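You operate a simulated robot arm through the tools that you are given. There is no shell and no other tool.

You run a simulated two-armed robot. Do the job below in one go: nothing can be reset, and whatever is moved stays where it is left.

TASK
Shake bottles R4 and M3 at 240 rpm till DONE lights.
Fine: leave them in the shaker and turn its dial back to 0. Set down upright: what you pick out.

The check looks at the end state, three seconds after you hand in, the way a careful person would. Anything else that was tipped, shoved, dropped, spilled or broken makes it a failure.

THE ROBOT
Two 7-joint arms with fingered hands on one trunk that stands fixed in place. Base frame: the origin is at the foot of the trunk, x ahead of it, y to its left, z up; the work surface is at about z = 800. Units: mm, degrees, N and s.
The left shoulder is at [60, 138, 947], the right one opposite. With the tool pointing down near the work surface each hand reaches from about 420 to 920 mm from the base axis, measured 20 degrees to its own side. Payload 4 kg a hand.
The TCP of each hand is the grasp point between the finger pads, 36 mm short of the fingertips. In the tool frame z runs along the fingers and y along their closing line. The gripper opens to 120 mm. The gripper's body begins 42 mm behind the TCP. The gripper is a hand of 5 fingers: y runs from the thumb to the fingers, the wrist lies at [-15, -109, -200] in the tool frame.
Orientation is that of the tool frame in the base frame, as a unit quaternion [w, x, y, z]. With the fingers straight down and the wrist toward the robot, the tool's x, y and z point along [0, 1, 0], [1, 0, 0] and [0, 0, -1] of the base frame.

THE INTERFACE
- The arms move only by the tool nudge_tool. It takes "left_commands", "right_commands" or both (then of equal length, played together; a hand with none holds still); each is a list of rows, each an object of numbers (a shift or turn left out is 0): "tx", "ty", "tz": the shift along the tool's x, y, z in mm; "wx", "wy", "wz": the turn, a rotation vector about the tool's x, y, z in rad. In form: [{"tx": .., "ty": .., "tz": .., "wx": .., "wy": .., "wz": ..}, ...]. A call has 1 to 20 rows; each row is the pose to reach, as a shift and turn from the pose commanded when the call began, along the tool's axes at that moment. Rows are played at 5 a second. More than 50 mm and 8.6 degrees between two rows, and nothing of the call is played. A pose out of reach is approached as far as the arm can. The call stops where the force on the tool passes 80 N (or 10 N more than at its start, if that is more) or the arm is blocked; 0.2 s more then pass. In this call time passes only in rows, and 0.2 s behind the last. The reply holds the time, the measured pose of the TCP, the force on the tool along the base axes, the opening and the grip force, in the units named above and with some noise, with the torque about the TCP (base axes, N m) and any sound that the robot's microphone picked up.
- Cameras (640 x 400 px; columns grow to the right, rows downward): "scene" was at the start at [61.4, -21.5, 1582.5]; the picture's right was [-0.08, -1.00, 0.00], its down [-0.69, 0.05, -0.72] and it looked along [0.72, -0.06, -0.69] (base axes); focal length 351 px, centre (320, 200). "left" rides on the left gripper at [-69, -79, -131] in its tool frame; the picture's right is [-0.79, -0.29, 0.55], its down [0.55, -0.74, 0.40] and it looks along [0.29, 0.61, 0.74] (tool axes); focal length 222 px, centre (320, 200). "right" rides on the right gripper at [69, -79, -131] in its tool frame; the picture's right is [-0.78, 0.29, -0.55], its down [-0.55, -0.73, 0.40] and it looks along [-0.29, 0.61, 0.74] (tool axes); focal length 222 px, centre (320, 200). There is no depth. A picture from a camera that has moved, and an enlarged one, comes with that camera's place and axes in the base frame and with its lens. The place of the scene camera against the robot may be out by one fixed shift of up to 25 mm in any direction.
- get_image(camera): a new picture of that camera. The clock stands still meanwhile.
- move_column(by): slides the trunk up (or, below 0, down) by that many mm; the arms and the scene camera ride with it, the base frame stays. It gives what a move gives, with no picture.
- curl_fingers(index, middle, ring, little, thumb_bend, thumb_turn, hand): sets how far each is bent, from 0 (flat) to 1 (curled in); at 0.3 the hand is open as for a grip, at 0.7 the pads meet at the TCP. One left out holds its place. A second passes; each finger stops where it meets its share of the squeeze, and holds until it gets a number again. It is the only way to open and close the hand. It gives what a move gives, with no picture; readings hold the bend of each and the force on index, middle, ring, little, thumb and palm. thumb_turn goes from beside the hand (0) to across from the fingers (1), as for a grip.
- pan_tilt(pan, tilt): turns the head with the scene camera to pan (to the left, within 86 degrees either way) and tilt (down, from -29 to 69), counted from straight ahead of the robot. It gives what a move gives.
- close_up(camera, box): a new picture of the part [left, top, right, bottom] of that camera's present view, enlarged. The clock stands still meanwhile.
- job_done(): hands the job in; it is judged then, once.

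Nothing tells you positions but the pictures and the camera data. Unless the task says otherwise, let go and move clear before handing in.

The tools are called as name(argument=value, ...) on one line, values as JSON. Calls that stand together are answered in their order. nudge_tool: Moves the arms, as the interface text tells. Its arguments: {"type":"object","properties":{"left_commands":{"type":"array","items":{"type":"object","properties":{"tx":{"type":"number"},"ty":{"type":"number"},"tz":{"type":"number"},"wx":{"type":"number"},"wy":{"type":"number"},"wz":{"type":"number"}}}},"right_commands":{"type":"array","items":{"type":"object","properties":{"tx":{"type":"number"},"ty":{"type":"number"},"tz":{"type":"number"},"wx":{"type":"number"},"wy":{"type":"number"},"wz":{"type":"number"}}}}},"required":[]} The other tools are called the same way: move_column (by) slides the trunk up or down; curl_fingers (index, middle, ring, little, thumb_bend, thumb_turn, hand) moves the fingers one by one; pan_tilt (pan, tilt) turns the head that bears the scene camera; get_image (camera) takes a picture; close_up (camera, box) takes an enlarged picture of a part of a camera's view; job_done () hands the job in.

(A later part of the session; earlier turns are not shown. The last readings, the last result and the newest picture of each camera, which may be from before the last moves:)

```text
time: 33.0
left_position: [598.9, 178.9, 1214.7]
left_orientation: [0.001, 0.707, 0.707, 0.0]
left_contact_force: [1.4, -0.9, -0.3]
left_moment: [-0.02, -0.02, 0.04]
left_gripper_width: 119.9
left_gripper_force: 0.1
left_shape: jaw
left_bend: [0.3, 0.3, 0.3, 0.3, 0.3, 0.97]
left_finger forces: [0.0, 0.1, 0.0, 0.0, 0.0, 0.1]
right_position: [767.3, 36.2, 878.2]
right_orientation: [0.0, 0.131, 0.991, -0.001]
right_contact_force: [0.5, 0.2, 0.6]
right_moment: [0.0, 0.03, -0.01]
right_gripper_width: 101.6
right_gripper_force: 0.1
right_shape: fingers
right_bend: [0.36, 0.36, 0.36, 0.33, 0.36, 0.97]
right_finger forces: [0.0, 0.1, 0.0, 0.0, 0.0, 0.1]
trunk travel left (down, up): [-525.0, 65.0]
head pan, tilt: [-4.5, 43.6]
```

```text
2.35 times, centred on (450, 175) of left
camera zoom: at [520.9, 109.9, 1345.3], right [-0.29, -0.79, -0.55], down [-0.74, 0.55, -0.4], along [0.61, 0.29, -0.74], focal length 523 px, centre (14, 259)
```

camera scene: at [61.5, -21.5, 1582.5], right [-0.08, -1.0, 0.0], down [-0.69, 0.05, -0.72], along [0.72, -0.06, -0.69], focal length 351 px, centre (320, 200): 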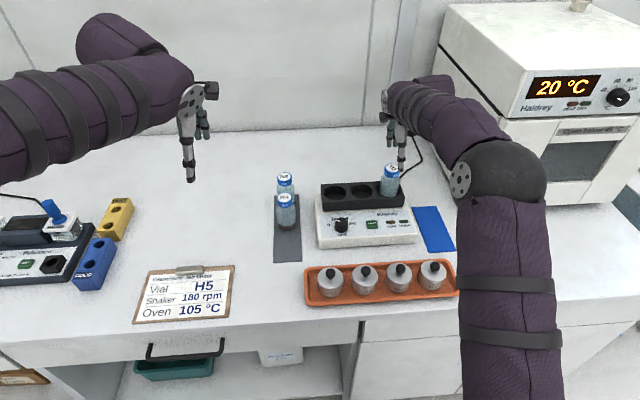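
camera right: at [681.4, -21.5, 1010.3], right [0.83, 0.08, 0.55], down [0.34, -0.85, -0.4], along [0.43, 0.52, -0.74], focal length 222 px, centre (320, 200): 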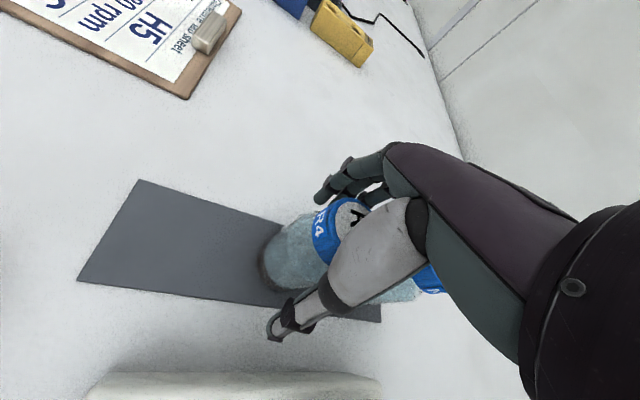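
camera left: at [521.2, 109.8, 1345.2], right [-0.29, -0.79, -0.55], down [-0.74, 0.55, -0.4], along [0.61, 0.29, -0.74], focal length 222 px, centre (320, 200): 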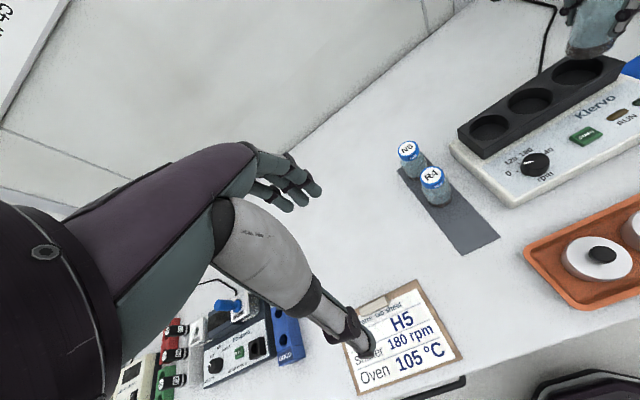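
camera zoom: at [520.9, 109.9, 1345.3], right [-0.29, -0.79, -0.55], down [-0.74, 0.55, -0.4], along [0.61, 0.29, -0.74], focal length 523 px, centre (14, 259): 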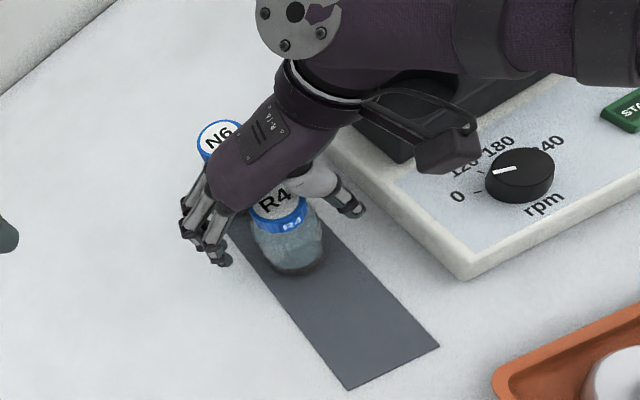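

curl_fingers(hand="right", thumb_bend=0.48, index=0.48, middle=0.48, ring=0.48, little=0.36)

curl_fingers(hand="right", thumb_bend=0.64, index=0.64, middle=0.64, ring=0.66)

get_image(camera="right")

close_up(camera="scene", box=[240, 150, 340, 250])

close_up(camera="left", box=[360, 90, 540, 260])

```text
time: 34.0
left_position: [599.8, 178.8, 1215.2]
left_orientation: [0.0, 0.707, 0.707, 0.0]
left_contact_force: [0.0, -0.5, 0.7]
left_moment: [0.01, 0.03, 0.01]
left_gripper_width: 119.8
left_gripper_force: 0.1
left_shape: jaw
left_bend: [0.3, 0.3, 0.3, 0.3, 0.3, 0.97]
left_finger forces: [0.0, 0.1, 0.0, 0.1, 0.1, 0.0]
right_position: [769.7, 37.3, 877.7]
right_orientation: [0.0, 0.131, 0.991, 0.0]
right_contact_force: [0.1, -0.6, 0.3]
right_moment: [0.0, 0.0, -0.01]
right_gripper_width: 66.4
right_gripper_force: 0.0
right_shape: fingers
right_bend: [0.48, 0.48, 0.48, 0.36, 0.48, 0.97]
right_finger forces: [0.0, 0.0, 0.1, 0.0, 0.0, 0.1]
trunk travel left (down, up): [-525.0, 65.0]
head pan, tilt: [-4.5, 43.6]
```

```text
time: 35.0
left_position: [599.7, 179.2, 1213.6]
left_orientation: [0.0, 0.707, 0.707, 0.0]
left_contact_force: [0.4, 0.6, -0.5]
left_moment: [-0.01, -0.03, 0.03]
left_gripper_width: 119.8
left_gripper_force: 0.1
left_shape: jaw
left_bend: [0.3, 0.3, 0.3, 0.3, 0.3, 0.97]
left_finger forces: [0.1, 0.0, 0.0, 0.0, 0.0, 0.1]
right_position: [767.8, 36.2, 877.8]
right_orientation: [0.001, 0.131, 0.991, 0.0]
right_contact_force: [0.1, 1.9, -0.6]
right_moment: [0.2, -0.11, 0.0]
right_gripper_width: 49.9
right_gripper_force: 13.0
right_shape: fingers
right_bend: [0.57, 0.59, 0.66, 0.36, 0.56, 0.96]
right_finger forces: [8.0, 5.8, 0.1, 0.0, 12.5, 0.1]
trunk travel left (down, up): [-525.0, 65.0]
head pan, tilt: [-4.5, 43.6]
```

```text
taken
camera right: at [681.5, -21.4, 1010.6], right [0.83, 0.08, 0.55], down [0.34, -0.85, -0.4], along [0.44, 0.52, -0.74], focal length 222 px, centre (320, 200)
```

right: 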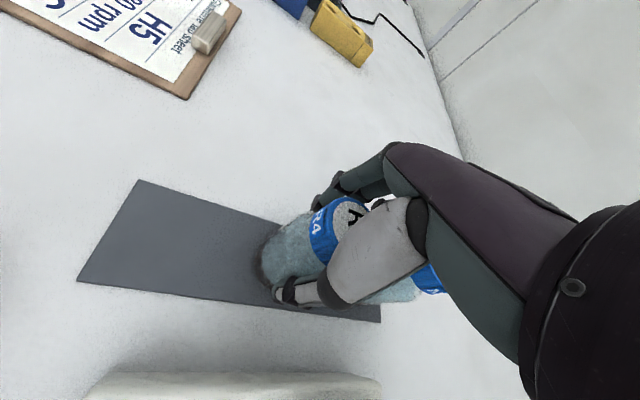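

```text
4.00 times, centred on (290, 200) of scene
camera zoom: at [61.6, -21.3, 1582.5], right [-0.08, -1.0, 0.0], down [-0.69, 0.05, -0.72], along [0.72, -0.06, -0.69], focal length 1403 px, centre (440, 200)
```

zoom: 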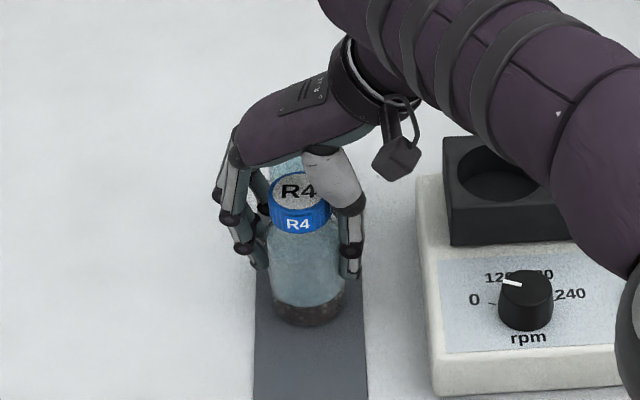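

```text
2.35 times, centred on (450, 175) of left
camera zoom: at [521.0, 110.1, 1345.2], right [-0.29, -0.79, -0.55], down [-0.74, 0.55, -0.4], along [0.61, 0.29, -0.74], focal length 523 px, centre (14, 259)
```

zoom: 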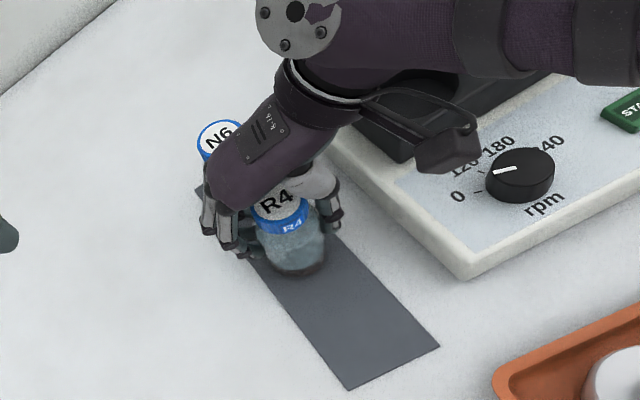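

R4 is gripped at 13 N and shifted little. I'll lift it slowly.

nudge_tool(right_commands=[{"tz": -5}, {"tz": -12}, {"tz": -20}, {"tz": -30}])

close_up(camera="scene", box=[240, 150, 340, 250])

close_up(camera="left", box=[360, 90, 540, 260])

```text
time: 36.0
left_position: [597.8, 179.5, 1214.5]
left_orientation: [0.0, 0.707, 0.707, 0.0]
left_contact_force: [-0.1, 0.3, -0.5]
left_moment: [-0.02, -0.01, -0.02]
left_gripper_width: 119.6
left_gripper_force: 0.0
left_shape: jaw
left_bend: [0.3, 0.3, 0.3, 0.3, 0.3, 0.97]
left_finger forces: [0.1, 0.0, 0.0, 0.0, 0.1, 0.0]
right_position: [768.3, 36.8, 908.2]
right_orientation: [0.0, 0.131, 0.991, 0.0]
right_contact_force: [-0.4, 0.2, -3.0]
right_moment: [-0.03, 0.0, 0.04]
right_gripper_width: 49.9
right_gripper_force: 12.7
right_shape: fingers
right_bend: [0.57, 0.59, 0.66, 0.36, 0.56, 0.96]
right_finger forces: [7.5, 5.0, 0.0, 0.1, 12.6, 0.1]
trunk travel left (down, up): [-525.0, 65.0]
head pan, tilt: [-4.5, 43.6]
```

```text
4.00 times, centred on (290, 200) of scene
camera zoom: at [61.6, -21.5, 1582.5], right [-0.08, -1.0, 0.0], down [-0.69, 0.05, -0.72], along [0.72, -0.06, -0.69], focal length 1403 px, centre (440, 200)
```

zoom: 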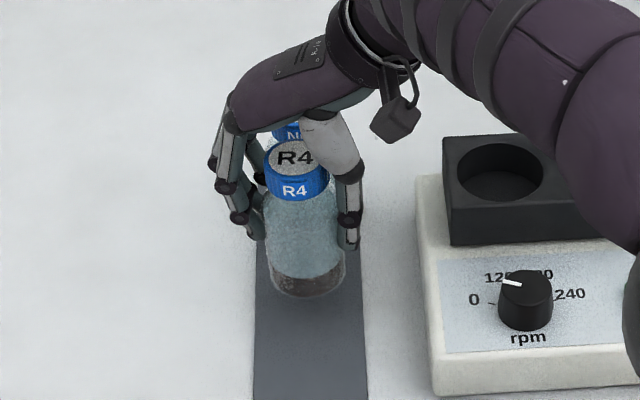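

```text
2.35 times, centred on (450, 175) of left
camera zoom: at [520.9, 109.9, 1345.2], right [-0.29, -0.79, -0.55], down [-0.74, 0.55, -0.4], along [0.61, 0.29, -0.74], focal length 523 px, centre (14, 259)
```

zoom: 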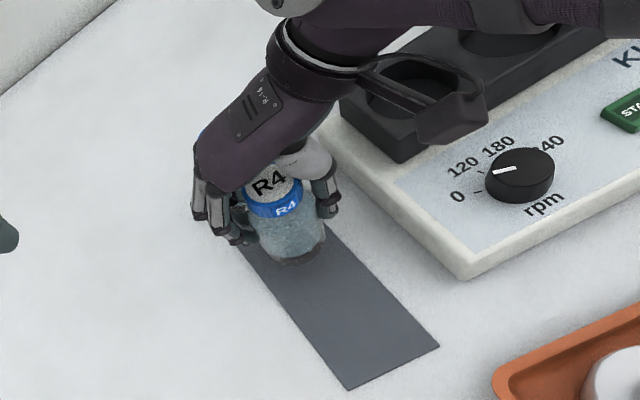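

Now I'll raise R4 and carry it over the left well.

nudge_tool(right_commands=[{"tz": -18}, {"tz": -40}, {"tz": -64}, {"tz": -88}, {"tz": -104}])

nudge_tool(right_commands=[{"tx": -4, "ty": -7, "wz": 0.07}, {"tx": -10, "ty": -18, "wz": 0.18}, {"tx": -17, "ty": -29, "wz": 0.29}, {"tx": -24, "ty": -41, "wz": 0.4}, {"tx": -31, "ty": -53, "wz": 0.52}, {"tx": -38, "ty": -65, "wz": 0.64}, {"tx": -45, "ty": -77, "wz": 0.76}, {"tx": -52, "ty": -89, "wz": 0.88}, {"tx": -59, "ty": -101, "wz": 1.0}, {"tx": -66, "ty": -113, "wz": 1.12}, {"tx": -72, "ty": -124, "wz": 1.22}, {"tx": -75.8, "ty": -131.9, "wz": 1.309}, {"tx": -75.8, "ty": -131.9, "wz": 1.309}])

get_image(camera="scene")

close_up(camera="right", box=[140, 130, 380, 330])

close_up(camera="left", box=[440, 0, 640, 180])

close_up(camera="scene", box=[310, 110, 420, 240])

```text
time: 37.2
left_position: [598.7, 179.8, 1213.8]
left_orientation: [-0.001, 0.707, 0.707, 0.0]
left_contact_force: [0.1, 0.2, -0.4]
left_moment: [0.01, -0.03, 0.01]
left_gripper_width: 119.9
left_gripper_force: 0.1
left_shape: jaw
left_bend: [0.3, 0.3, 0.3, 0.3, 0.3, 0.97]
left_finger forces: [0.1, 0.0, 0.0, 0.0, 0.0, 0.1]
right_position: [767.9, 38.4, 1012.7]
right_orientation: [0.0, 0.13, 0.992, -0.001]
right_contact_force: [0.0, 0.5, -2.9]
right_moment: [0.0, -0.03, 0.03]
right_gripper_width: 49.9
right_gripper_force: 12.9
right_shape: fingers
right_bend: [0.57, 0.59, 0.66, 0.36, 0.56, 0.96]
right_finger forces: [7.5, 5.1, 0.0, 0.0, 12.6, 0.1]
trunk travel left (down, up): [-525.0, 65.0]
head pan, tilt: [-4.5, 43.6]
```

```text
time: 40.0
left_position: [599.4, 179.9, 1213.9]
left_orientation: [0.0, 0.707, 0.707, 0.0]
left_contact_force: [-0.4, 0.1, -0.1]
left_moment: [0.01, 0.01, 0.0]
left_gripper_width: 119.8
left_gripper_force: 0.0
left_shape: jaw
left_bend: [0.3, 0.3, 0.3, 0.3, 0.3, 0.97]
left_finger forces: [0.0, 0.0, 0.0, 0.0, 0.0, 0.0]
right_position: [807.4, -109.9, 1011.3]
right_orientation: [-0.001, 0.708, 0.707, 0.0]
right_contact_force: [0.1, 0.2, -2.1]
right_moment: [-0.02, 0.0, 0.05]
right_gripper_width: 49.9
right_gripper_force: 13.2
right_shape: fingers
right_bend: [0.57, 0.59, 0.66, 0.36, 0.56, 0.96]
right_finger forces: [7.4, 5.2, 0.0, 0.1, 12.4, 0.1]
trunk travel left (down, up): [-525.0, 65.0]
head pan, tilt: [-4.5, 43.6]
```

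```text
taken
camera scene: at [61.8, -21.6, 1582.5], right [-0.08, -1.0, 0.0], down [-0.69, 0.05, -0.72], along [0.72, -0.06, -0.69], focal length 351 px, centre (320, 200)
```

scene: 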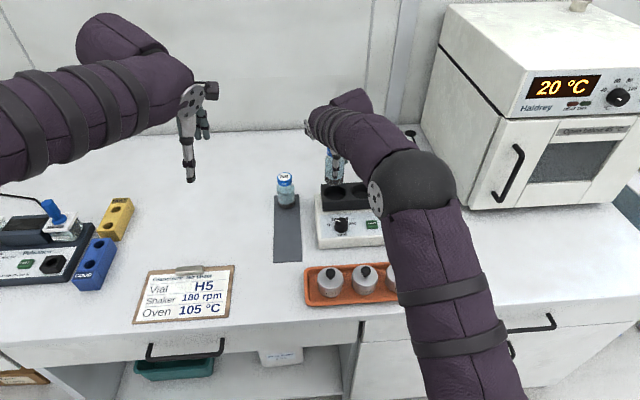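

```text
2.00 times, centred on (260, 230) of right
camera zoom: at [729.4, -40.9, 1143.9], right [0.29, -0.78, 0.55], down [-0.74, -0.55, -0.4], along [0.61, -0.29, -0.74], focal length 444 px, centre (440, 140)
```

zoom: 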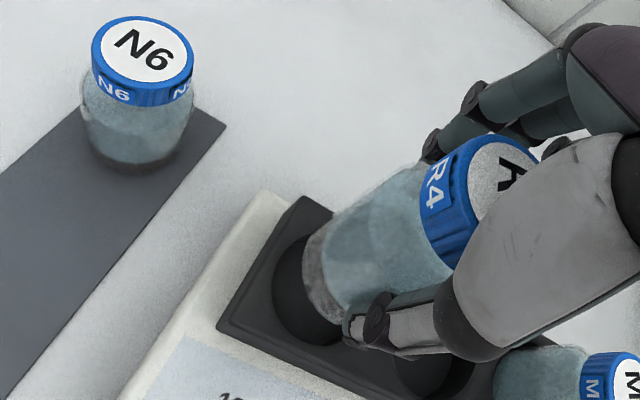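

```text
2.22 times, centred on (540, 90) of left
camera zoom: at [521.1, 109.8, 1345.2], right [-0.29, -0.79, -0.55], down [-0.74, 0.55, -0.4], along [0.61, 0.29, -0.74], focal length 494 px, centre (-169, 444)
```

zoom: 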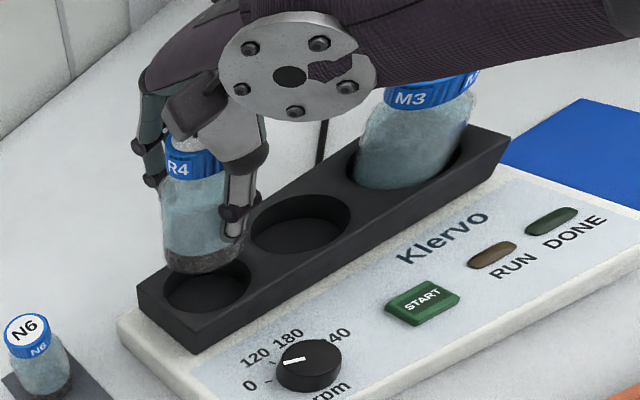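

```text
3.08 times, centred on (365, 175) of scene
camera zoom: at [61.8, -21.6, 1582.5], right [-0.08, -1.0, 0.0], down [-0.69, 0.05, -0.72], along [0.72, -0.06, -0.69], focal length 1079 px, centre (182, 277)
```

zoom: 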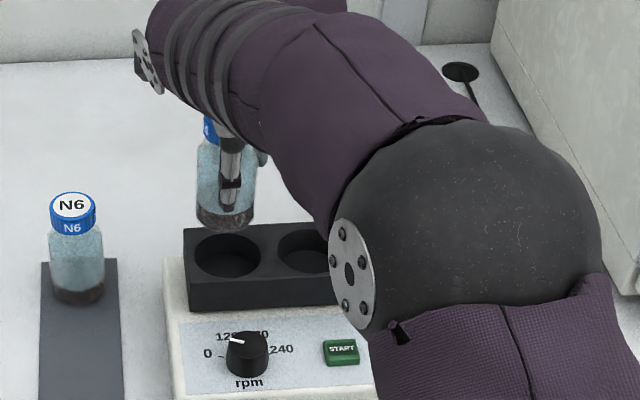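

R4 sits in the hand much as M3 did. I'll apply the same small pitch correction, shift, lower to just above the rim and check.

nudge_tool(right_commands=[{"tx": -1, "ty": -2.5, "tz": 0, "wx": -0.026}, {"tx": -2.1, "ty": -5, "tz": 0, "wx": -0.052}, {"tx": -2.1, "ty": -5, "tz": 12, "wx": -0.052}, {"tx": -2.1, "ty": -5, "tz": 24, "wx": -0.052}, {"tx": -2.1, "ty": -5, "tz": 36, "wx": -0.052}, {"tx": -2.1, "ty": -5, "tz": 43, "wx": -0.052}])

close_up(camera="scene", box=[310, 140, 390, 220])

close_up(camera="left", box=[440, 60, 580, 160])

close_up(camera="right", box=[200, 180, 360, 300])

```text
time: 41.4
left_position: [599.5, 180.0, 1214.0]
left_orientation: [0.0, 0.707, 0.707, 0.0]
left_contact_force: [-0.4, -0.4, 1.0]
left_moment: [0.02, -0.03, 0.03]
left_gripper_width: 119.3
left_gripper_force: 0.0
left_shape: jaw
left_bend: [0.3, 0.3, 0.3, 0.3, 0.3, 0.97]
left_finger forces: [0.0, 0.1, 0.0, 0.0, 0.0, 0.0]
right_position: [801.8, -111.5, 968.5]
right_orientation: [0.019, 0.707, 0.707, 0.018]
right_contact_force: [-0.5, 0.5, -2.6]
right_moment: [-0.01, -0.04, 0.0]
right_gripper_width: 50.0
right_gripper_force: 12.4
right_shape: fingers
right_bend: [0.57, 0.59, 0.66, 0.36, 0.56, 0.96]
right_finger forces: [7.4, 5.1, 0.1, 0.0, 12.5, 0.1]
trunk travel left (down, up): [-525.0, 65.0]
head pan, tilt: [-4.5, 43.6]
```

```text
5.00 times, centred on (350, 180) of scene
camera zoom: at [61.8, -21.5, 1582.5], right [-0.08, -1.0, 0.0], down [-0.69, 0.05, -0.72], along [0.72, -0.06, -0.69], focal length 1754 px, centre (170, 300)
```

zoom: 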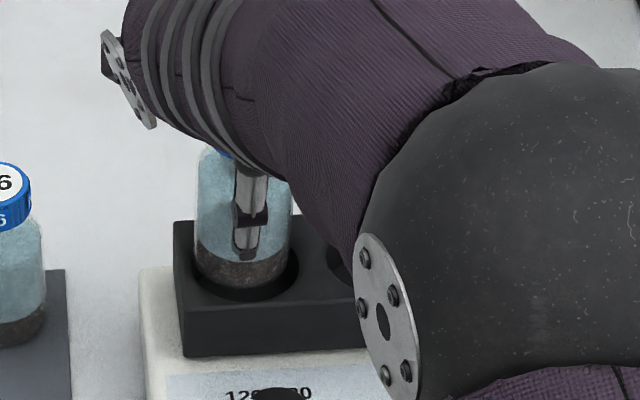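

```text
4.00 times, centred on (510, 110) of left
camera zoom: at [521.1, 109.9, 1345.2], right [-0.29, -0.79, -0.55], down [-0.74, 0.55, -0.4], along [0.61, 0.29, -0.74], focal length 888 px, centre (-440, 560)
```

zoom: 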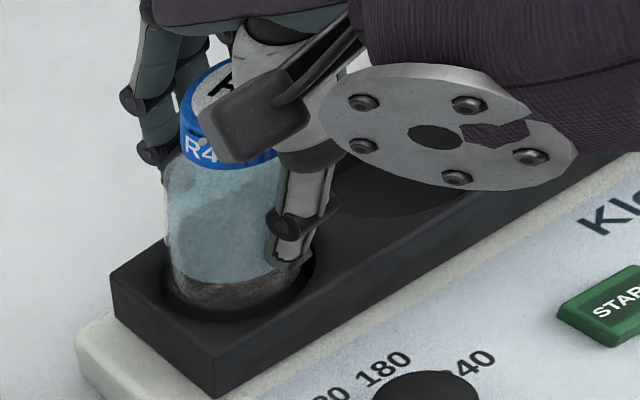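

```text
3.33 times, centred on (280, 240) of right
camera zoom: at [717.7, -42.5, 1096.8], right [0.26, -0.78, 0.56], down [-0.71, -0.55, -0.43], along [0.65, -0.29, -0.7], focal length 740 px, centre (453, 67)
```

zoom: 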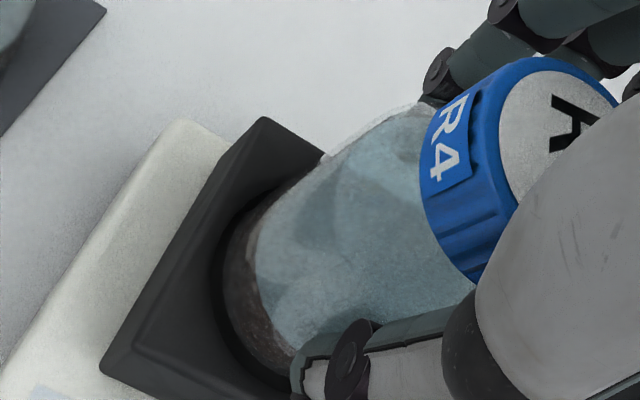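

R4 is within about 2 mm of the well centre. I'll make a small correction and lower slowly into the well.

nudge_tool(right_commands=[{"tx": -0.8, "ty": 2, "tz": 0}, {"tx": -0.8, "ty": 1.9, "tz": 2.5}, {"tx": -0.8, "ty": 1.75, "tz": 5}, {"tx": -0.8, "ty": 1.6, "tz": 7.5}, {"tx": -0.8, "ty": 1.5, "tz": 10}])

close_up(camera="scene", box=[310, 140, 390, 220])

close_up(camera="left", box=[440, 60, 580, 160])

```text
time: 42.6
left_position: [599.9, 178.4, 1214.2]
left_orientation: [0.0, 0.707, 0.707, 0.0]
left_contact_force: [-0.3, -0.7, 0.2]
left_moment: [-0.01, 0.0, -0.01]
left_gripper_width: 119.6
left_gripper_force: 0.1
left_shape: jaw
left_bend: [0.3, 0.3, 0.3, 0.3, 0.3, 0.97]
left_finger forces: [0.0, 0.0, 0.0, 0.1, 0.0, 0.0]
right_position: [804.8, -113.3, 959.1]
right_orientation: [0.019, 0.707, 0.707, 0.018]
right_contact_force: [0.1, -0.2, -2.4]
right_moment: [0.0, -0.01, -0.02]
right_gripper_width: 49.9
right_gripper_force: 13.3
right_shape: fingers
right_bend: [0.57, 0.59, 0.66, 0.36, 0.56, 0.96]
right_finger forces: [7.4, 5.2, 0.1, 0.0, 12.6, 0.0]
trunk travel left (down, up): [-525.0, 65.0]
head pan, tilt: [-4.5, 43.6]
```

```text
5.00 times, centred on (350, 180) of scene
camera zoom: at [61.9, -21.5, 1582.5], right [-0.08, -1.0, 0.0], down [-0.69, 0.05, -0.72], along [0.72, -0.06, -0.69], focal length 1754 px, centre (170, 300)
```

zoom: 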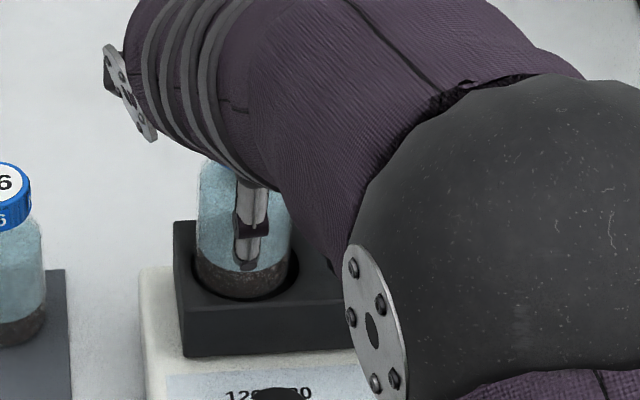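

```text
4.00 times, centred on (510, 110) of left
camera zoom: at [521.2, 109.9, 1345.2], right [-0.29, -0.79, -0.55], down [-0.74, 0.55, -0.4], along [0.61, 0.29, -0.74], focal length 888 px, centre (-440, 560)
```

zoom: 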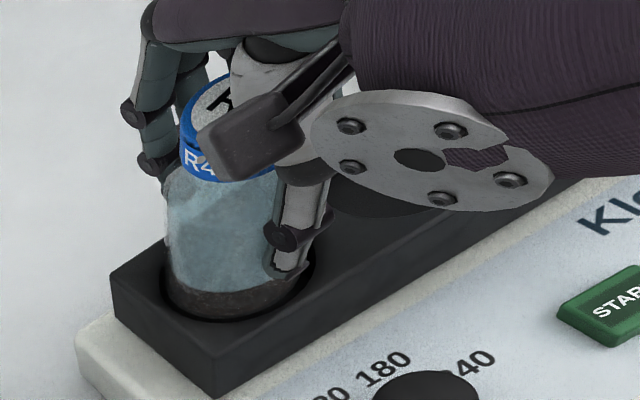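

nudge_tool(right_commands=[{"ty": -0.1, "tz": 2.5}, {"ty": -0.25, "tz": 5}, {"ty": -0.4, "tz": 7.5}, {"ty": -0.5, "tz": 10}])

close_up(camera="scene", box=[310, 140, 390, 220])

close_up(camera="left", box=[440, 60, 580, 160])

```text
time: 43.6
left_position: [598.9, 179.6, 1214.5]
left_orientation: [0.0, 0.707, 0.707, 0.0]
left_contact_force: [0.0, 0.7, -0.7]
left_moment: [-0.05, -0.02, 0.0]
left_gripper_width: 119.7
left_gripper_force: 0.0
left_shape: jaw
left_bend: [0.3, 0.3, 0.3, 0.3, 0.3, 0.97]
left_finger forces: [0.0, 0.0, 0.1, 0.0, 0.0, 0.1]
right_position: [804.7, -113.1, 949.7]
right_orientation: [0.018, 0.707, 0.706, 0.018]
right_contact_force: [0.4, -0.2, -3.0]
right_moment: [0.0, -0.01, 0.01]
right_gripper_width: 50.0
right_gripper_force: 12.5
right_shape: fingers
right_bend: [0.57, 0.59, 0.66, 0.36, 0.56, 0.96]
right_finger forces: [7.4, 5.1, 0.0, 0.0, 12.5, 0.0]
trunk travel left (down, up): [-525.0, 65.0]
head pan, tilt: [-4.5, 43.6]
```

```text
5.00 times, centred on (350, 180) of scene
camera zoom: at [61.9, -21.5, 1582.5], right [-0.08, -1.0, 0.0], down [-0.69, 0.05, -0.72], along [0.72, -0.06, -0.69], focal length 1754 px, centre (170, 300)
```

zoom: 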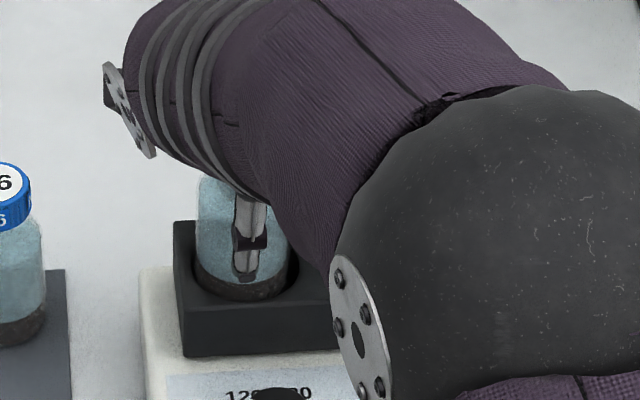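

```text
4.00 times, centred on (510, 110) of left
camera zoom: at [521.1, 109.9, 1345.2], right [-0.29, -0.79, -0.55], down [-0.74, 0.55, -0.4], along [0.61, 0.29, -0.74], focal length 888 px, centre (-440, 560)
```

zoom: 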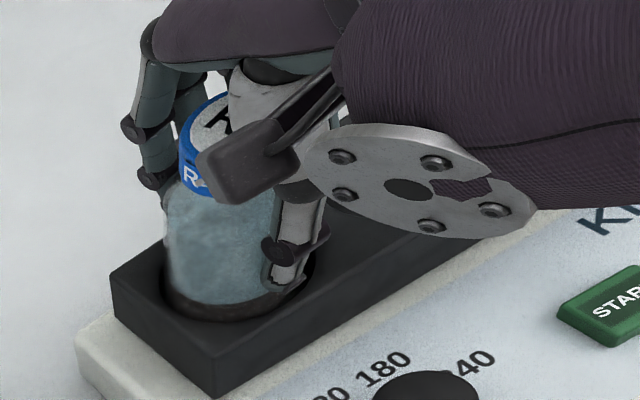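

nudge_tool(right_commands=[{"tx": -0.5, "ty": -0.1, "tz": 2.5}, {"tx": -0.8, "ty": -0.25, "tz": 5}, {"tx": -0.8, "ty": -0.4, "tz": 7.5}, {"tx": -0.8, "ty": -0.5, "tz": 10}, {"tx": -0.8, "ty": -0.6, "tz": 12.5}])

nudge_tool(right_commands=[{"ty": -0.05, "tz": 1}, {"ty": -0.1, "tz": 2}, {"ty": -0.15, "tz": 3}])

close_up(camera="left", box=[440, 60, 580, 160])

```text
time: 44.8
left_position: [599.2, 179.6, 1214.8]
left_orientation: [0.0, 0.707, 0.707, 0.0]
left_contact_force: [0.2, -0.2, -0.3]
left_moment: [0.03, 0.0, 0.02]
left_gripper_width: 119.5
left_gripper_force: 0.1
left_shape: jaw
left_bend: [0.3, 0.3, 0.3, 0.3, 0.3, 0.97]
left_finger forces: [0.0, 0.0, 0.0, 0.1, 0.0, 0.0]
right_position: [806.0, -114.9, 937.0]
right_orientation: [0.018, 0.707, 0.707, 0.018]
right_contact_force: [-0.3, 0.1, -3.4]
right_moment: [0.0, 0.0, -0.02]
right_gripper_width: 49.5
right_gripper_force: 12.9
right_shape: fingers
right_bend: [0.57, 0.59, 0.66, 0.36, 0.56, 0.96]
right_finger forces: [7.4, 5.1, 0.0, 0.1, 12.4, 0.0]
trunk travel left (down, up): [-525.0, 65.0]
head pan, tilt: [-4.5, 43.6]
```

```text
time: 45.6
left_position: [598.5, 178.5, 1214.6]
left_orientation: [0.0, 0.707, 0.707, 0.0]
left_contact_force: [-0.3, 0.5, 0.5]
left_moment: [0.02, 0.01, 0.01]
left_gripper_width: 119.8
left_gripper_force: 0.1
left_shape: jaw
left_bend: [0.3, 0.3, 0.3, 0.3, 0.3, 0.97]
left_finger forces: [0.0, 0.1, 0.1, 0.1, 0.0, 0.0]
right_position: [805.0, -113.6, 934.2]
right_orientation: [0.019, 0.707, 0.707, 0.018]
right_contact_force: [-0.2, 0.5, -3.1]
right_moment: [0.03, 0.03, -0.01]
right_gripper_width: 49.7
right_gripper_force: 12.7
right_shape: fingers
right_bend: [0.57, 0.6, 0.66, 0.36, 0.56, 0.96]
right_finger forces: [7.4, 5.1, 0.0, 0.0, 12.5, 0.0]
trunk travel left (down, up): [-525.0, 65.0]
head pan, tilt: [-4.5, 43.6]
```

```text
4.00 times, centred on (510, 110) of left
camera zoom: at [521.1, 110.0, 1345.2], right [-0.29, -0.79, -0.55], down [-0.74, 0.55, -0.4], along [0.61, 0.29, -0.74], focal length 888 px, centre (-440, 560)
```

zoom: 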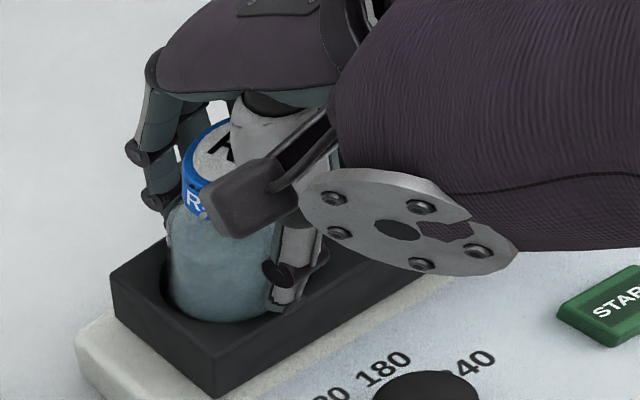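

nudge_tool(right_commands=[{"ty": -0.05, "tz": 0.8}, {"ty": -0.08, "tz": 1.6}, {"ty": -0.1, "tz": 2.4}])

```text
time: 46.4
left_position: [598.8, 178.6, 1214.9]
left_orientation: [0.0, 0.708, 0.707, 0.0]
left_contact_force: [0.4, 0.0, -0.2]
left_moment: [0.02, 0.0, -0.01]
left_gripper_width: 119.6
left_gripper_force: 0.1
left_shape: jaw
left_bend: [0.3, 0.3, 0.3, 0.3, 0.3, 0.97]
left_finger forces: [0.0, 0.0, 0.1, 0.1, 0.0, 0.0]
right_position: [806.0, -113.5, 932.6]
right_orientation: [0.019, 0.706, 0.708, 0.019]
right_contact_force: [1.8, 0.0, 2.5]
right_moment: [0.05, 0.07, -0.02]
right_gripper_width: 49.5
right_gripper_force: 13.0
right_shape: fingers
right_bend: [0.57, 0.59, 0.66, 0.36, 0.56, 0.96]
right_finger forces: [8.0, 5.5, 0.0, 0.0, 12.3, 0.0]
trunk travel left (down, up): [-525.0, 65.0]
head pan, tilt: [-4.5, 43.6]
```

R4 is seated, with the force up to +2.5 N from -3 N. I'll release it gradually.

curl_fingers(hand="right", thumb_bend=0.5, index=0.52, middle=0.52, ring=0.52, little=0.4)

curl_fingers(hand="right", thumb_bend=0.36, index=0.4, middle=0.4, ring=0.4, little=0.4)

close_up(camera="left", box=[440, 0, 640, 180])

close_up(camera="scene", box=[310, 140, 390, 220])

```text
time: 47.4
left_position: [599.3, 179.5, 1213.9]
left_orientation: [0.0, 0.707, 0.707, 0.001]
left_contact_force: [0.7, 0.3, -0.2]
left_moment: [-0.02, 0.01, -0.01]
left_gripper_width: 119.8
left_gripper_force: 0.1
left_shape: jaw
left_bend: [0.3, 0.3, 0.3, 0.3, 0.3, 0.97]
left_finger forces: [0.0, 0.1, 0.1, 0.0, 0.0, 0.1]
right_position: [804.7, -114.0, 931.4]
right_orientation: [0.018, 0.706, 0.707, 0.019]
right_contact_force: [-0.1, -0.6, -1.1]
right_moment: [-0.02, 0.01, 0.01]
right_gripper_width: 57.0
right_gripper_force: 0.1
right_shape: fingers
right_bend: [0.52, 0.52, 0.52, 0.4, 0.5, 0.97]
right_finger forces: [0.1, 0.0, 0.0, 0.0, 0.0, 0.0]
trunk travel left (down, up): [-525.0, 65.0]
head pan, tilt: [-4.5, 43.6]
```

```text
time: 48.4
left_position: [600.3, 179.0, 1215.0]
left_orientation: [0.0, 0.708, 0.706, 0.0]
left_contact_force: [0.5, 0.1, 0.1]
left_moment: [0.01, 0.04, -0.02]
left_gripper_width: 119.6
left_gripper_force: 0.1
left_shape: jaw
left_bend: [0.3, 0.3, 0.3, 0.3, 0.3, 0.97]
left_finger forces: [0.0, 0.0, 0.0, 0.1, 0.0, 0.1]
right_position: [804.7, -113.3, 932.0]
right_orientation: [0.019, 0.707, 0.707, 0.02]
right_contact_force: [0.5, -0.4, 0.6]
right_moment: [0.01, -0.02, 0.01]
right_gripper_width: 95.4
right_gripper_force: 0.0
right_shape: fingers
right_bend: [0.4, 0.4, 0.4, 0.4, 0.36, 0.97]
right_finger forces: [0.0, 0.0, 0.0, 0.0, 0.0, 0.0]
trunk travel left (down, up): [-525.0, 65.0]
head pan, tilt: [-4.5, 43.6]
```

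```text
2.22 times, centred on (540, 90) of left
camera zoom: at [520.9, 110.0, 1345.3], right [-0.29, -0.79, -0.55], down [-0.74, 0.55, -0.4], along [0.61, 0.29, -0.74], focal length 494 px, centre (-169, 444)
```

zoom: 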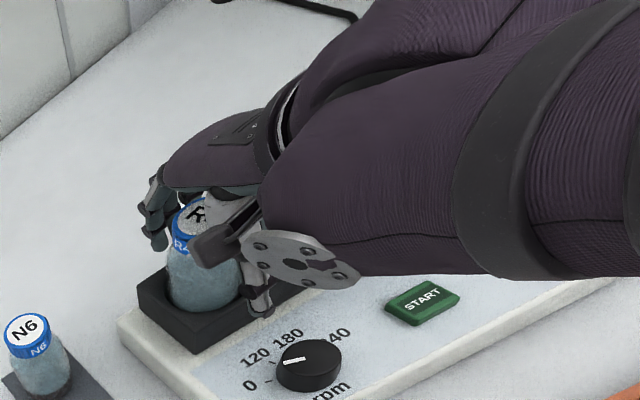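

```text
5.00 times, centred on (350, 180) of scene
camera zoom: at [61.5, -21.5, 1582.5], right [-0.08, -1.0, 0.0], down [-0.69, 0.05, -0.72], along [0.72, -0.06, -0.69], focal length 1754 px, centre (170, 300)
```

zoom: 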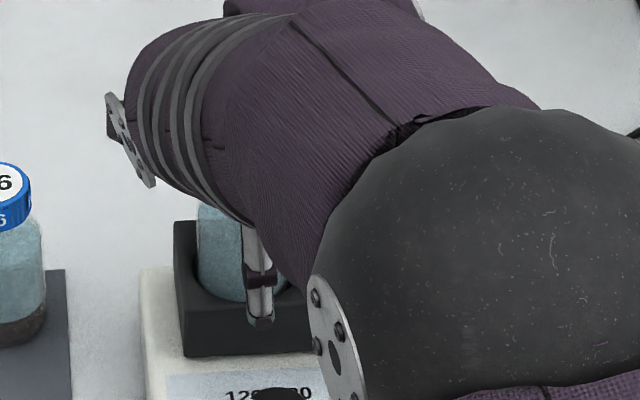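

Released. I'll raise the hand straight up, clear of the bottle.

nudge_tool(right_commands=[{"ty": 0.5, "tz": -10}, {"ty": 1.3, "tz": -25}, {"ty": 2.3, "tz": -45}, {"ty": 3.4, "tz": -65}, {"ty": 4.4, "tz": -85}, {"ty": 5.3, "tz": -102, "wx": 0.026}, {"ty": 5.7, "tz": -115, "wx": 0.052}])

get_image(camera="scene")

get_image(camera="right")

close_up(camera="left", box=[440, 0, 640, 180])

```text
time: 50.0
left_position: [598.7, 178.8, 1214.7]
left_orientation: [0.0, 0.707, 0.707, 0.0]
left_contact_force: [-0.7, -0.1, 0.6]
left_moment: [-0.01, -0.01, 0.01]
left_gripper_width: 119.7
left_gripper_force: 0.1
left_shape: jaw
left_bend: [0.3, 0.3, 0.3, 0.3, 0.3, 0.97]
left_finger forces: [0.0, 0.0, 0.0, 0.1, 0.1, 0.1]
right_position: [804.4, -113.4, 1047.4]
right_orientation: [0.0, 0.707, 0.707, 0.0]
right_contact_force: [0.1, 0.5, 0.6]
right_moment: [0.03, -0.03, 0.01]
right_gripper_width: 95.4
right_gripper_force: 0.0
right_shape: fingers
right_bend: [0.4, 0.4, 0.4, 0.4, 0.36, 0.97]
right_finger forces: [0.0, 0.1, 0.0, 0.1, 0.0, 0.1]
trunk travel left (down, up): [-525.0, 65.0]
head pan, tilt: [-4.5, 43.6]
```

```text
taken
camera scene: at [61.4, -21.5, 1582.5], right [-0.08, -1.0, 0.0], down [-0.69, 0.05, -0.72], along [0.72, -0.06, -0.69], focal length 351 px, centre (320, 200)
```

scene: 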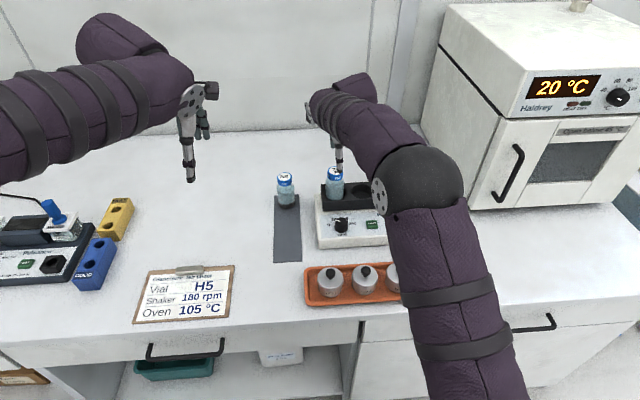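

```text
taken
camera right: at [726.2, -43.9, 1179.3], right [0.29, -0.78, 0.55], down [-0.74, -0.55, -0.4], along [0.61, -0.29, -0.74], focal length 222 px, centre (320, 200)
```

right: 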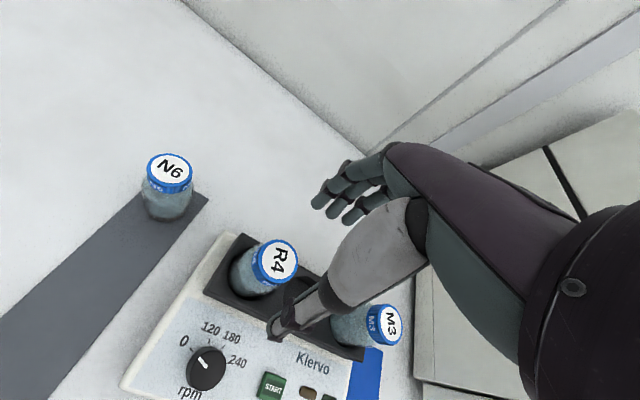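

```text
2.22 times, centred on (540, 90) of left
camera zoom: at [520.8, 109.9, 1345.3], right [-0.29, -0.79, -0.55], down [-0.74, 0.55, -0.4], along [0.61, 0.29, -0.74], focal length 494 px, centre (-169, 444)
```

zoom: 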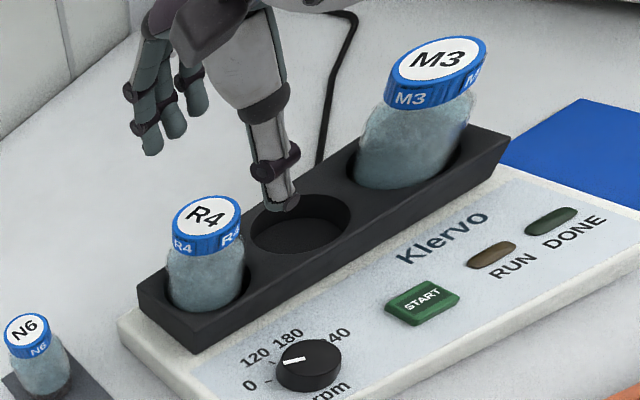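

Both bottles stand in the shaker. Now I'll study the dial closely.

close_up(camera="right", box=[150, 310, 294, 400])

close_up(camera="left", box=[490, 120, 618, 200])

close_up(camera="scene", box=[320, 205, 384, 245])

```text
4.44 times, centred on (222, 355) of right
camera zoom: at [726.2, -43.9, 1179.3], right [0.29, -0.78, 0.55], down [-0.74, -0.55, -0.4], along [0.61, -0.29, -0.74], focal length 987 px, centre (756, -489)
```

zoom: 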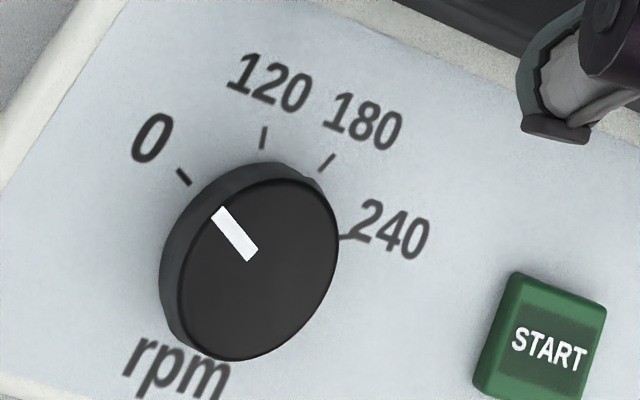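

```text
5.00 times, centred on (554, 160) of left
camera zoom: at [520.8, 109.9, 1345.3], right [-0.29, -0.79, -0.55], down [-0.74, 0.55, -0.4], along [0.61, 0.29, -0.74], focal length 1111 px, centre (-850, 400)
```

zoom: 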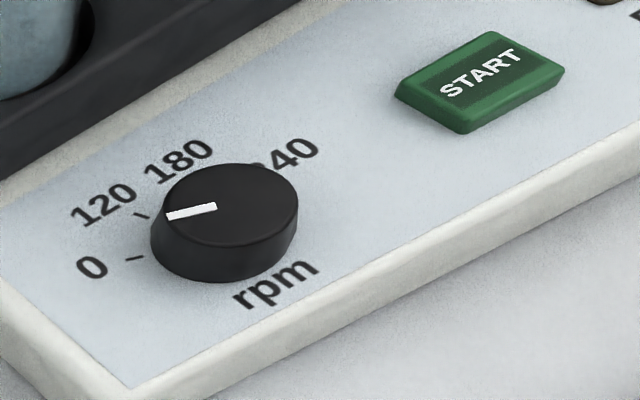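

```text
10.00 times, centred on (352, 225) of scene
camera zoom: at [61.4, -21.5, 1582.5], right [-0.08, -1.0, 0.0], down [-0.69, 0.05, -0.72], along [0.72, -0.06, -0.69], focal length 3508 px, centre (0, -50)
```

zoom: 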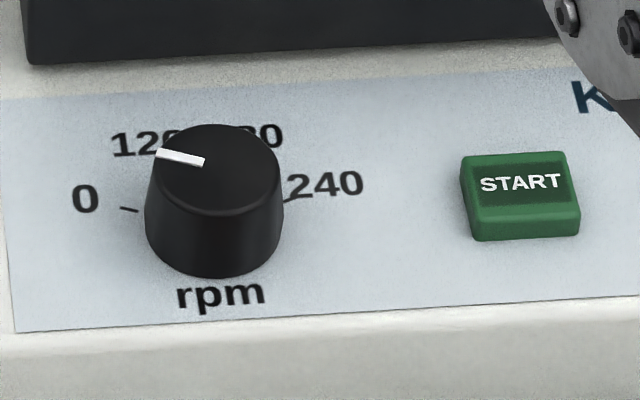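

The ticks lie about 20°, 65°, 115° and 160° from +y toward +x, and the knob centre is about (703.7,-118.6). Going from 0 to 240 is therefore about a 140° clockwise turn. I'll curl ring and little out of the way, move above the knob and test the wrist's clockwise range in free air.

curl_fingers(hand="right", thumb_bend=0.45, index=0.45, middle=0.45, ring=1.0, little=1.0)

nudge_tool(right_commands=[{"tx": -0.5, "ty": -9, "wz": 0.1}, {"tx": -1, "ty": -18, "wz": 0.2}, {"tx": -1.5, "ty": -28, "wz": 0.3}, {"tx": -2, "ty": -37, "wz": 0.4}, {"tx": -2.5, "ty": -46, "wz": 0.5}, {"tx": -3, "ty": -55, "wz": 0.6}, {"tx": -3.5, "ty": -64, "wz": 0.7}, {"tx": -4, "ty": -73, "wz": 0.8}, {"tx": -4.5, "ty": -82, "wz": 0.9}, {"tx": -5, "ty": -92, "wz": 1.0}, {"tx": -5.2, "ty": -100.7, "wz": 1.1}, {"tx": -5.2, "ty": -100.7, "wz": 1.15}, {"tx": -5.2, "ty": -100.7, "wz": 1.15}])

get_image(camera="scene")

get_image(camera="right")

get_image(camera="left")

```text
time: 51.0
left_position: [599.1, 178.4, 1213.9]
left_orientation: [0.0, 0.707, 0.707, 0.0]
left_contact_force: [-0.4, -1.5, 0.5]
left_moment: [0.0, 0.03, 0.01]
left_gripper_width: 119.4
left_gripper_force: 0.0
left_shape: jaw
left_bend: [0.3, 0.3, 0.3, 0.3, 0.3, 0.97]
left_finger forces: [0.0, 0.1, 0.0, 0.1, 0.0, 0.1]
right_position: [803.9, -112.7, 1046.1]
right_orientation: [0.001, 0.707, 0.707, 0.0]
right_contact_force: [0.0, 0.2, -0.6]
right_moment: [0.01, -0.02, -0.01]
right_gripper_width: 75.6
right_gripper_force: 0.1
right_shape: fingers
right_bend: [0.45, 0.45, 1.0, 1.0, 0.45, 0.97]
right_finger forces: [0.1, 0.1, 0.0, 0.0, 0.1, 0.1]
trunk travel left (down, up): [-525.0, 65.0]
head pan, tilt: [-4.5, 43.6]
```

```text
time: 53.8
left_position: [600.1, 179.5, 1214.6]
left_orientation: [0.0, 0.707, 0.707, 0.0]
left_contact_force: [1.1, 0.2, 0.0]
left_moment: [0.02, -0.03, -0.02]
left_gripper_width: 119.8
left_gripper_force: 0.0
left_shape: jaw
left_bend: [0.3, 0.3, 0.3, 0.3, 0.3, 0.97]
left_finger forces: [0.1, 0.0, 0.0, 0.0, 0.0, 0.0]
right_position: [702.8, -119.5, 1045.9]
right_orientation: [0.001, 0.978, 0.209, 0.001]
right_contact_force: [-0.5, -0.8, 0.7]
right_moment: [-0.01, -0.02, -0.03]
right_gripper_width: 75.6
right_gripper_force: 0.0
right_shape: fingers
right_bend: [0.45, 0.45, 1.0, 1.0, 0.45, 0.97]
right_finger forces: [0.1, 0.1, 0.1, 0.0, 0.0, 0.0]
trunk travel left (down, up): [-525.0, 65.0]
head pan, tilt: [-4.5, 43.6]
```

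```text
taken
camera scene: at [61.4, -21.4, 1582.5], right [-0.08, -1.0, 0.0], down [-0.69, 0.05, -0.72], along [0.72, -0.06, -0.69], focal length 351 px, centre (320, 200)
```

scene: 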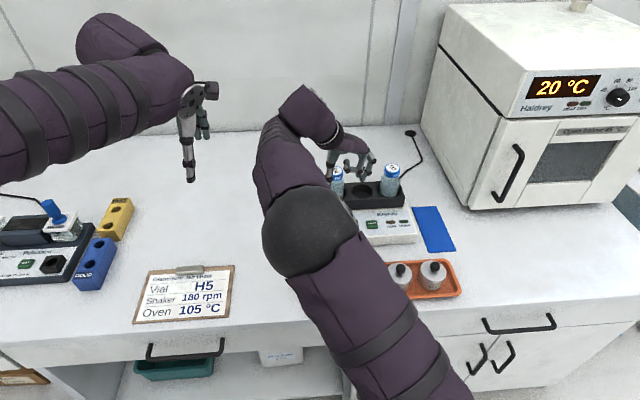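

```text
taken
camera right: at [735.6, -18.1, 1178.5], right [-0.6, -0.59, 0.55], down [-0.8, 0.45, -0.4], along [-0.01, -0.68, -0.74], focal length 222 px, centre (320, 200)
```

right: 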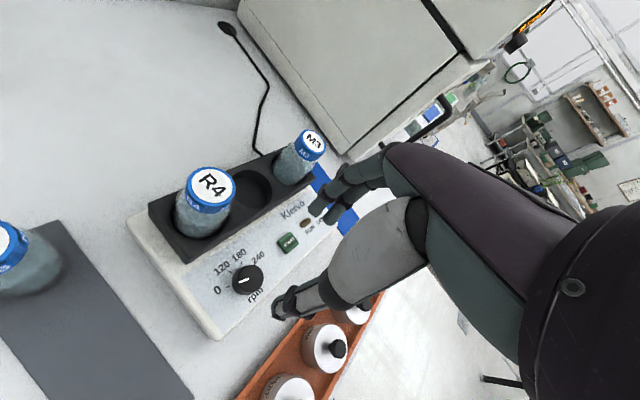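

```text
taken
camera left: at [520.7, 110.0, 1345.4], right [-0.29, -0.79, -0.55], down [-0.74, 0.55, -0.4], along [0.61, 0.29, -0.74], focal length 222 px, centre (320, 200)
```

left: 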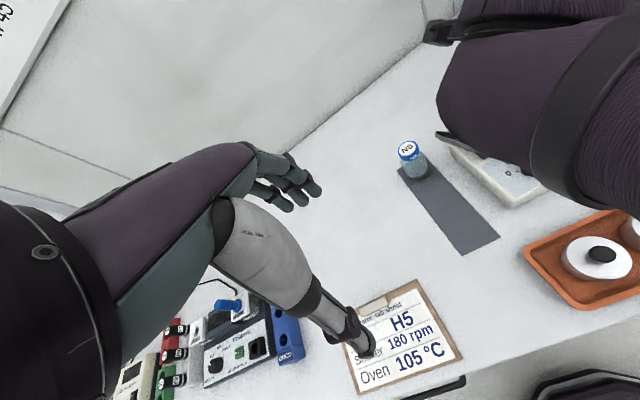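

The wrist reaches -66° without trouble. I'll now turn back to +75° above the knob, which will be the start of the turn.

nudge_tool(right_commands=[{"wz": -0.12}, {"wz": -0.26}, {"wz": -0.4}, {"wz": -0.54}, {"wz": -0.68}, {"wz": -0.82}, {"wz": -0.96}, {"wz": -1.1}, {"wz": -1.24}, {"wz": -1.38}, {"wz": -1.52}, {"wz": -1.66}, {"wz": -1.8}, {"wz": -1.94}, {"wz": -2.08}, {"wz": -2.22}, {"wz": -2.35}, {"wz": -2.459}, {"wz": -2.459}])

get_image(camera="scene")

get_image(camera="left")

get_image(camera="right")

```text
time: 57.8
left_position: [599.8, 179.3, 1214.5]
left_orientation: [0.0, 0.707, 0.707, 0.0]
left_contact_force: [-0.4, 0.2, -0.2]
left_moment: [0.01, -0.02, -0.01]
left_gripper_width: 119.8
left_gripper_force: 0.1
left_shape: jaw
left_bend: [0.3, 0.3, 0.3, 0.3, 0.3, 0.97]
left_finger forces: [0.1, 0.0, 0.0, 0.0, 0.0, 0.1]
right_position: [704.7, -118.3, 1045.9]
right_orientation: [0.0, 0.13, 0.992, 0.0]
right_contact_force: [0.0, -0.7, 0.9]
right_moment: [0.0, -0.01, 0.03]
right_gripper_width: 75.7
right_gripper_force: 0.1
right_shape: fingers
right_bend: [0.45, 0.45, 1.0, 1.0, 0.45, 0.97]
right_finger forces: [0.0, 0.0, 0.0, 0.1, 0.0, 0.0]
trunk travel left (down, up): [-525.0, 65.0]
head pan, tilt: [-4.5, 43.6]
```

```text
taken
camera scene: at [61.3, -21.5, 1582.5], right [-0.08, -1.0, 0.0], down [-0.69, 0.05, -0.72], along [0.72, -0.06, -0.69], focal length 351 px, centre (320, 200)
```

scene: 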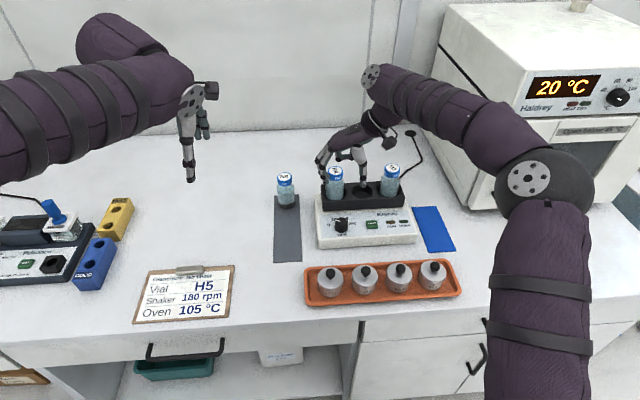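

```text
taken
camera left: at [520.7, 109.9, 1345.4], right [-0.29, -0.79, -0.55], down [-0.74, 0.55, -0.4], along [0.61, 0.29, -0.74], focal length 222 px, centre (320, 200)
```

left: 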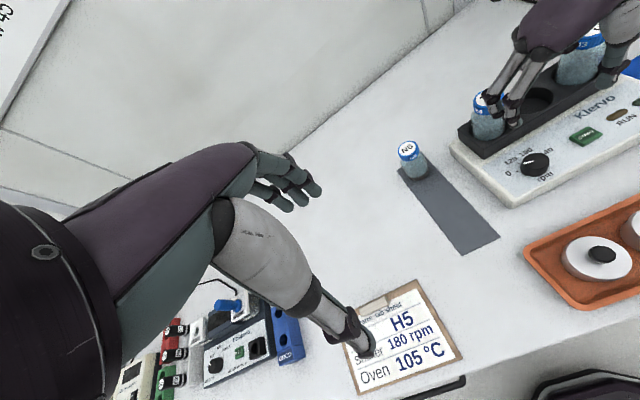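

```text
taken
camera right: at [617.1, -177.4, 1179.0], right [0.83, 0.08, 0.55], down [0.34, -0.85, -0.4], along [0.43, 0.52, -0.74], focal length 222 px, centre (320, 200)
```

right: 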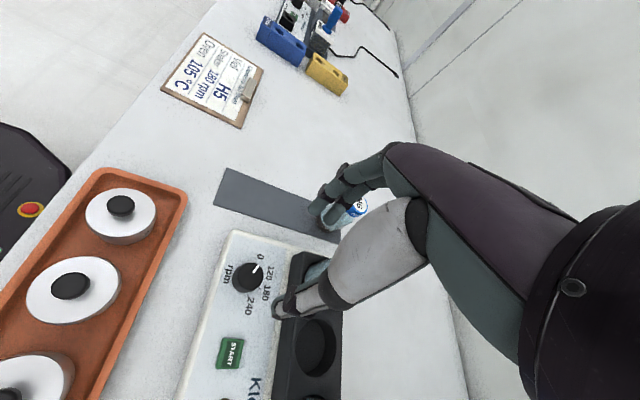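

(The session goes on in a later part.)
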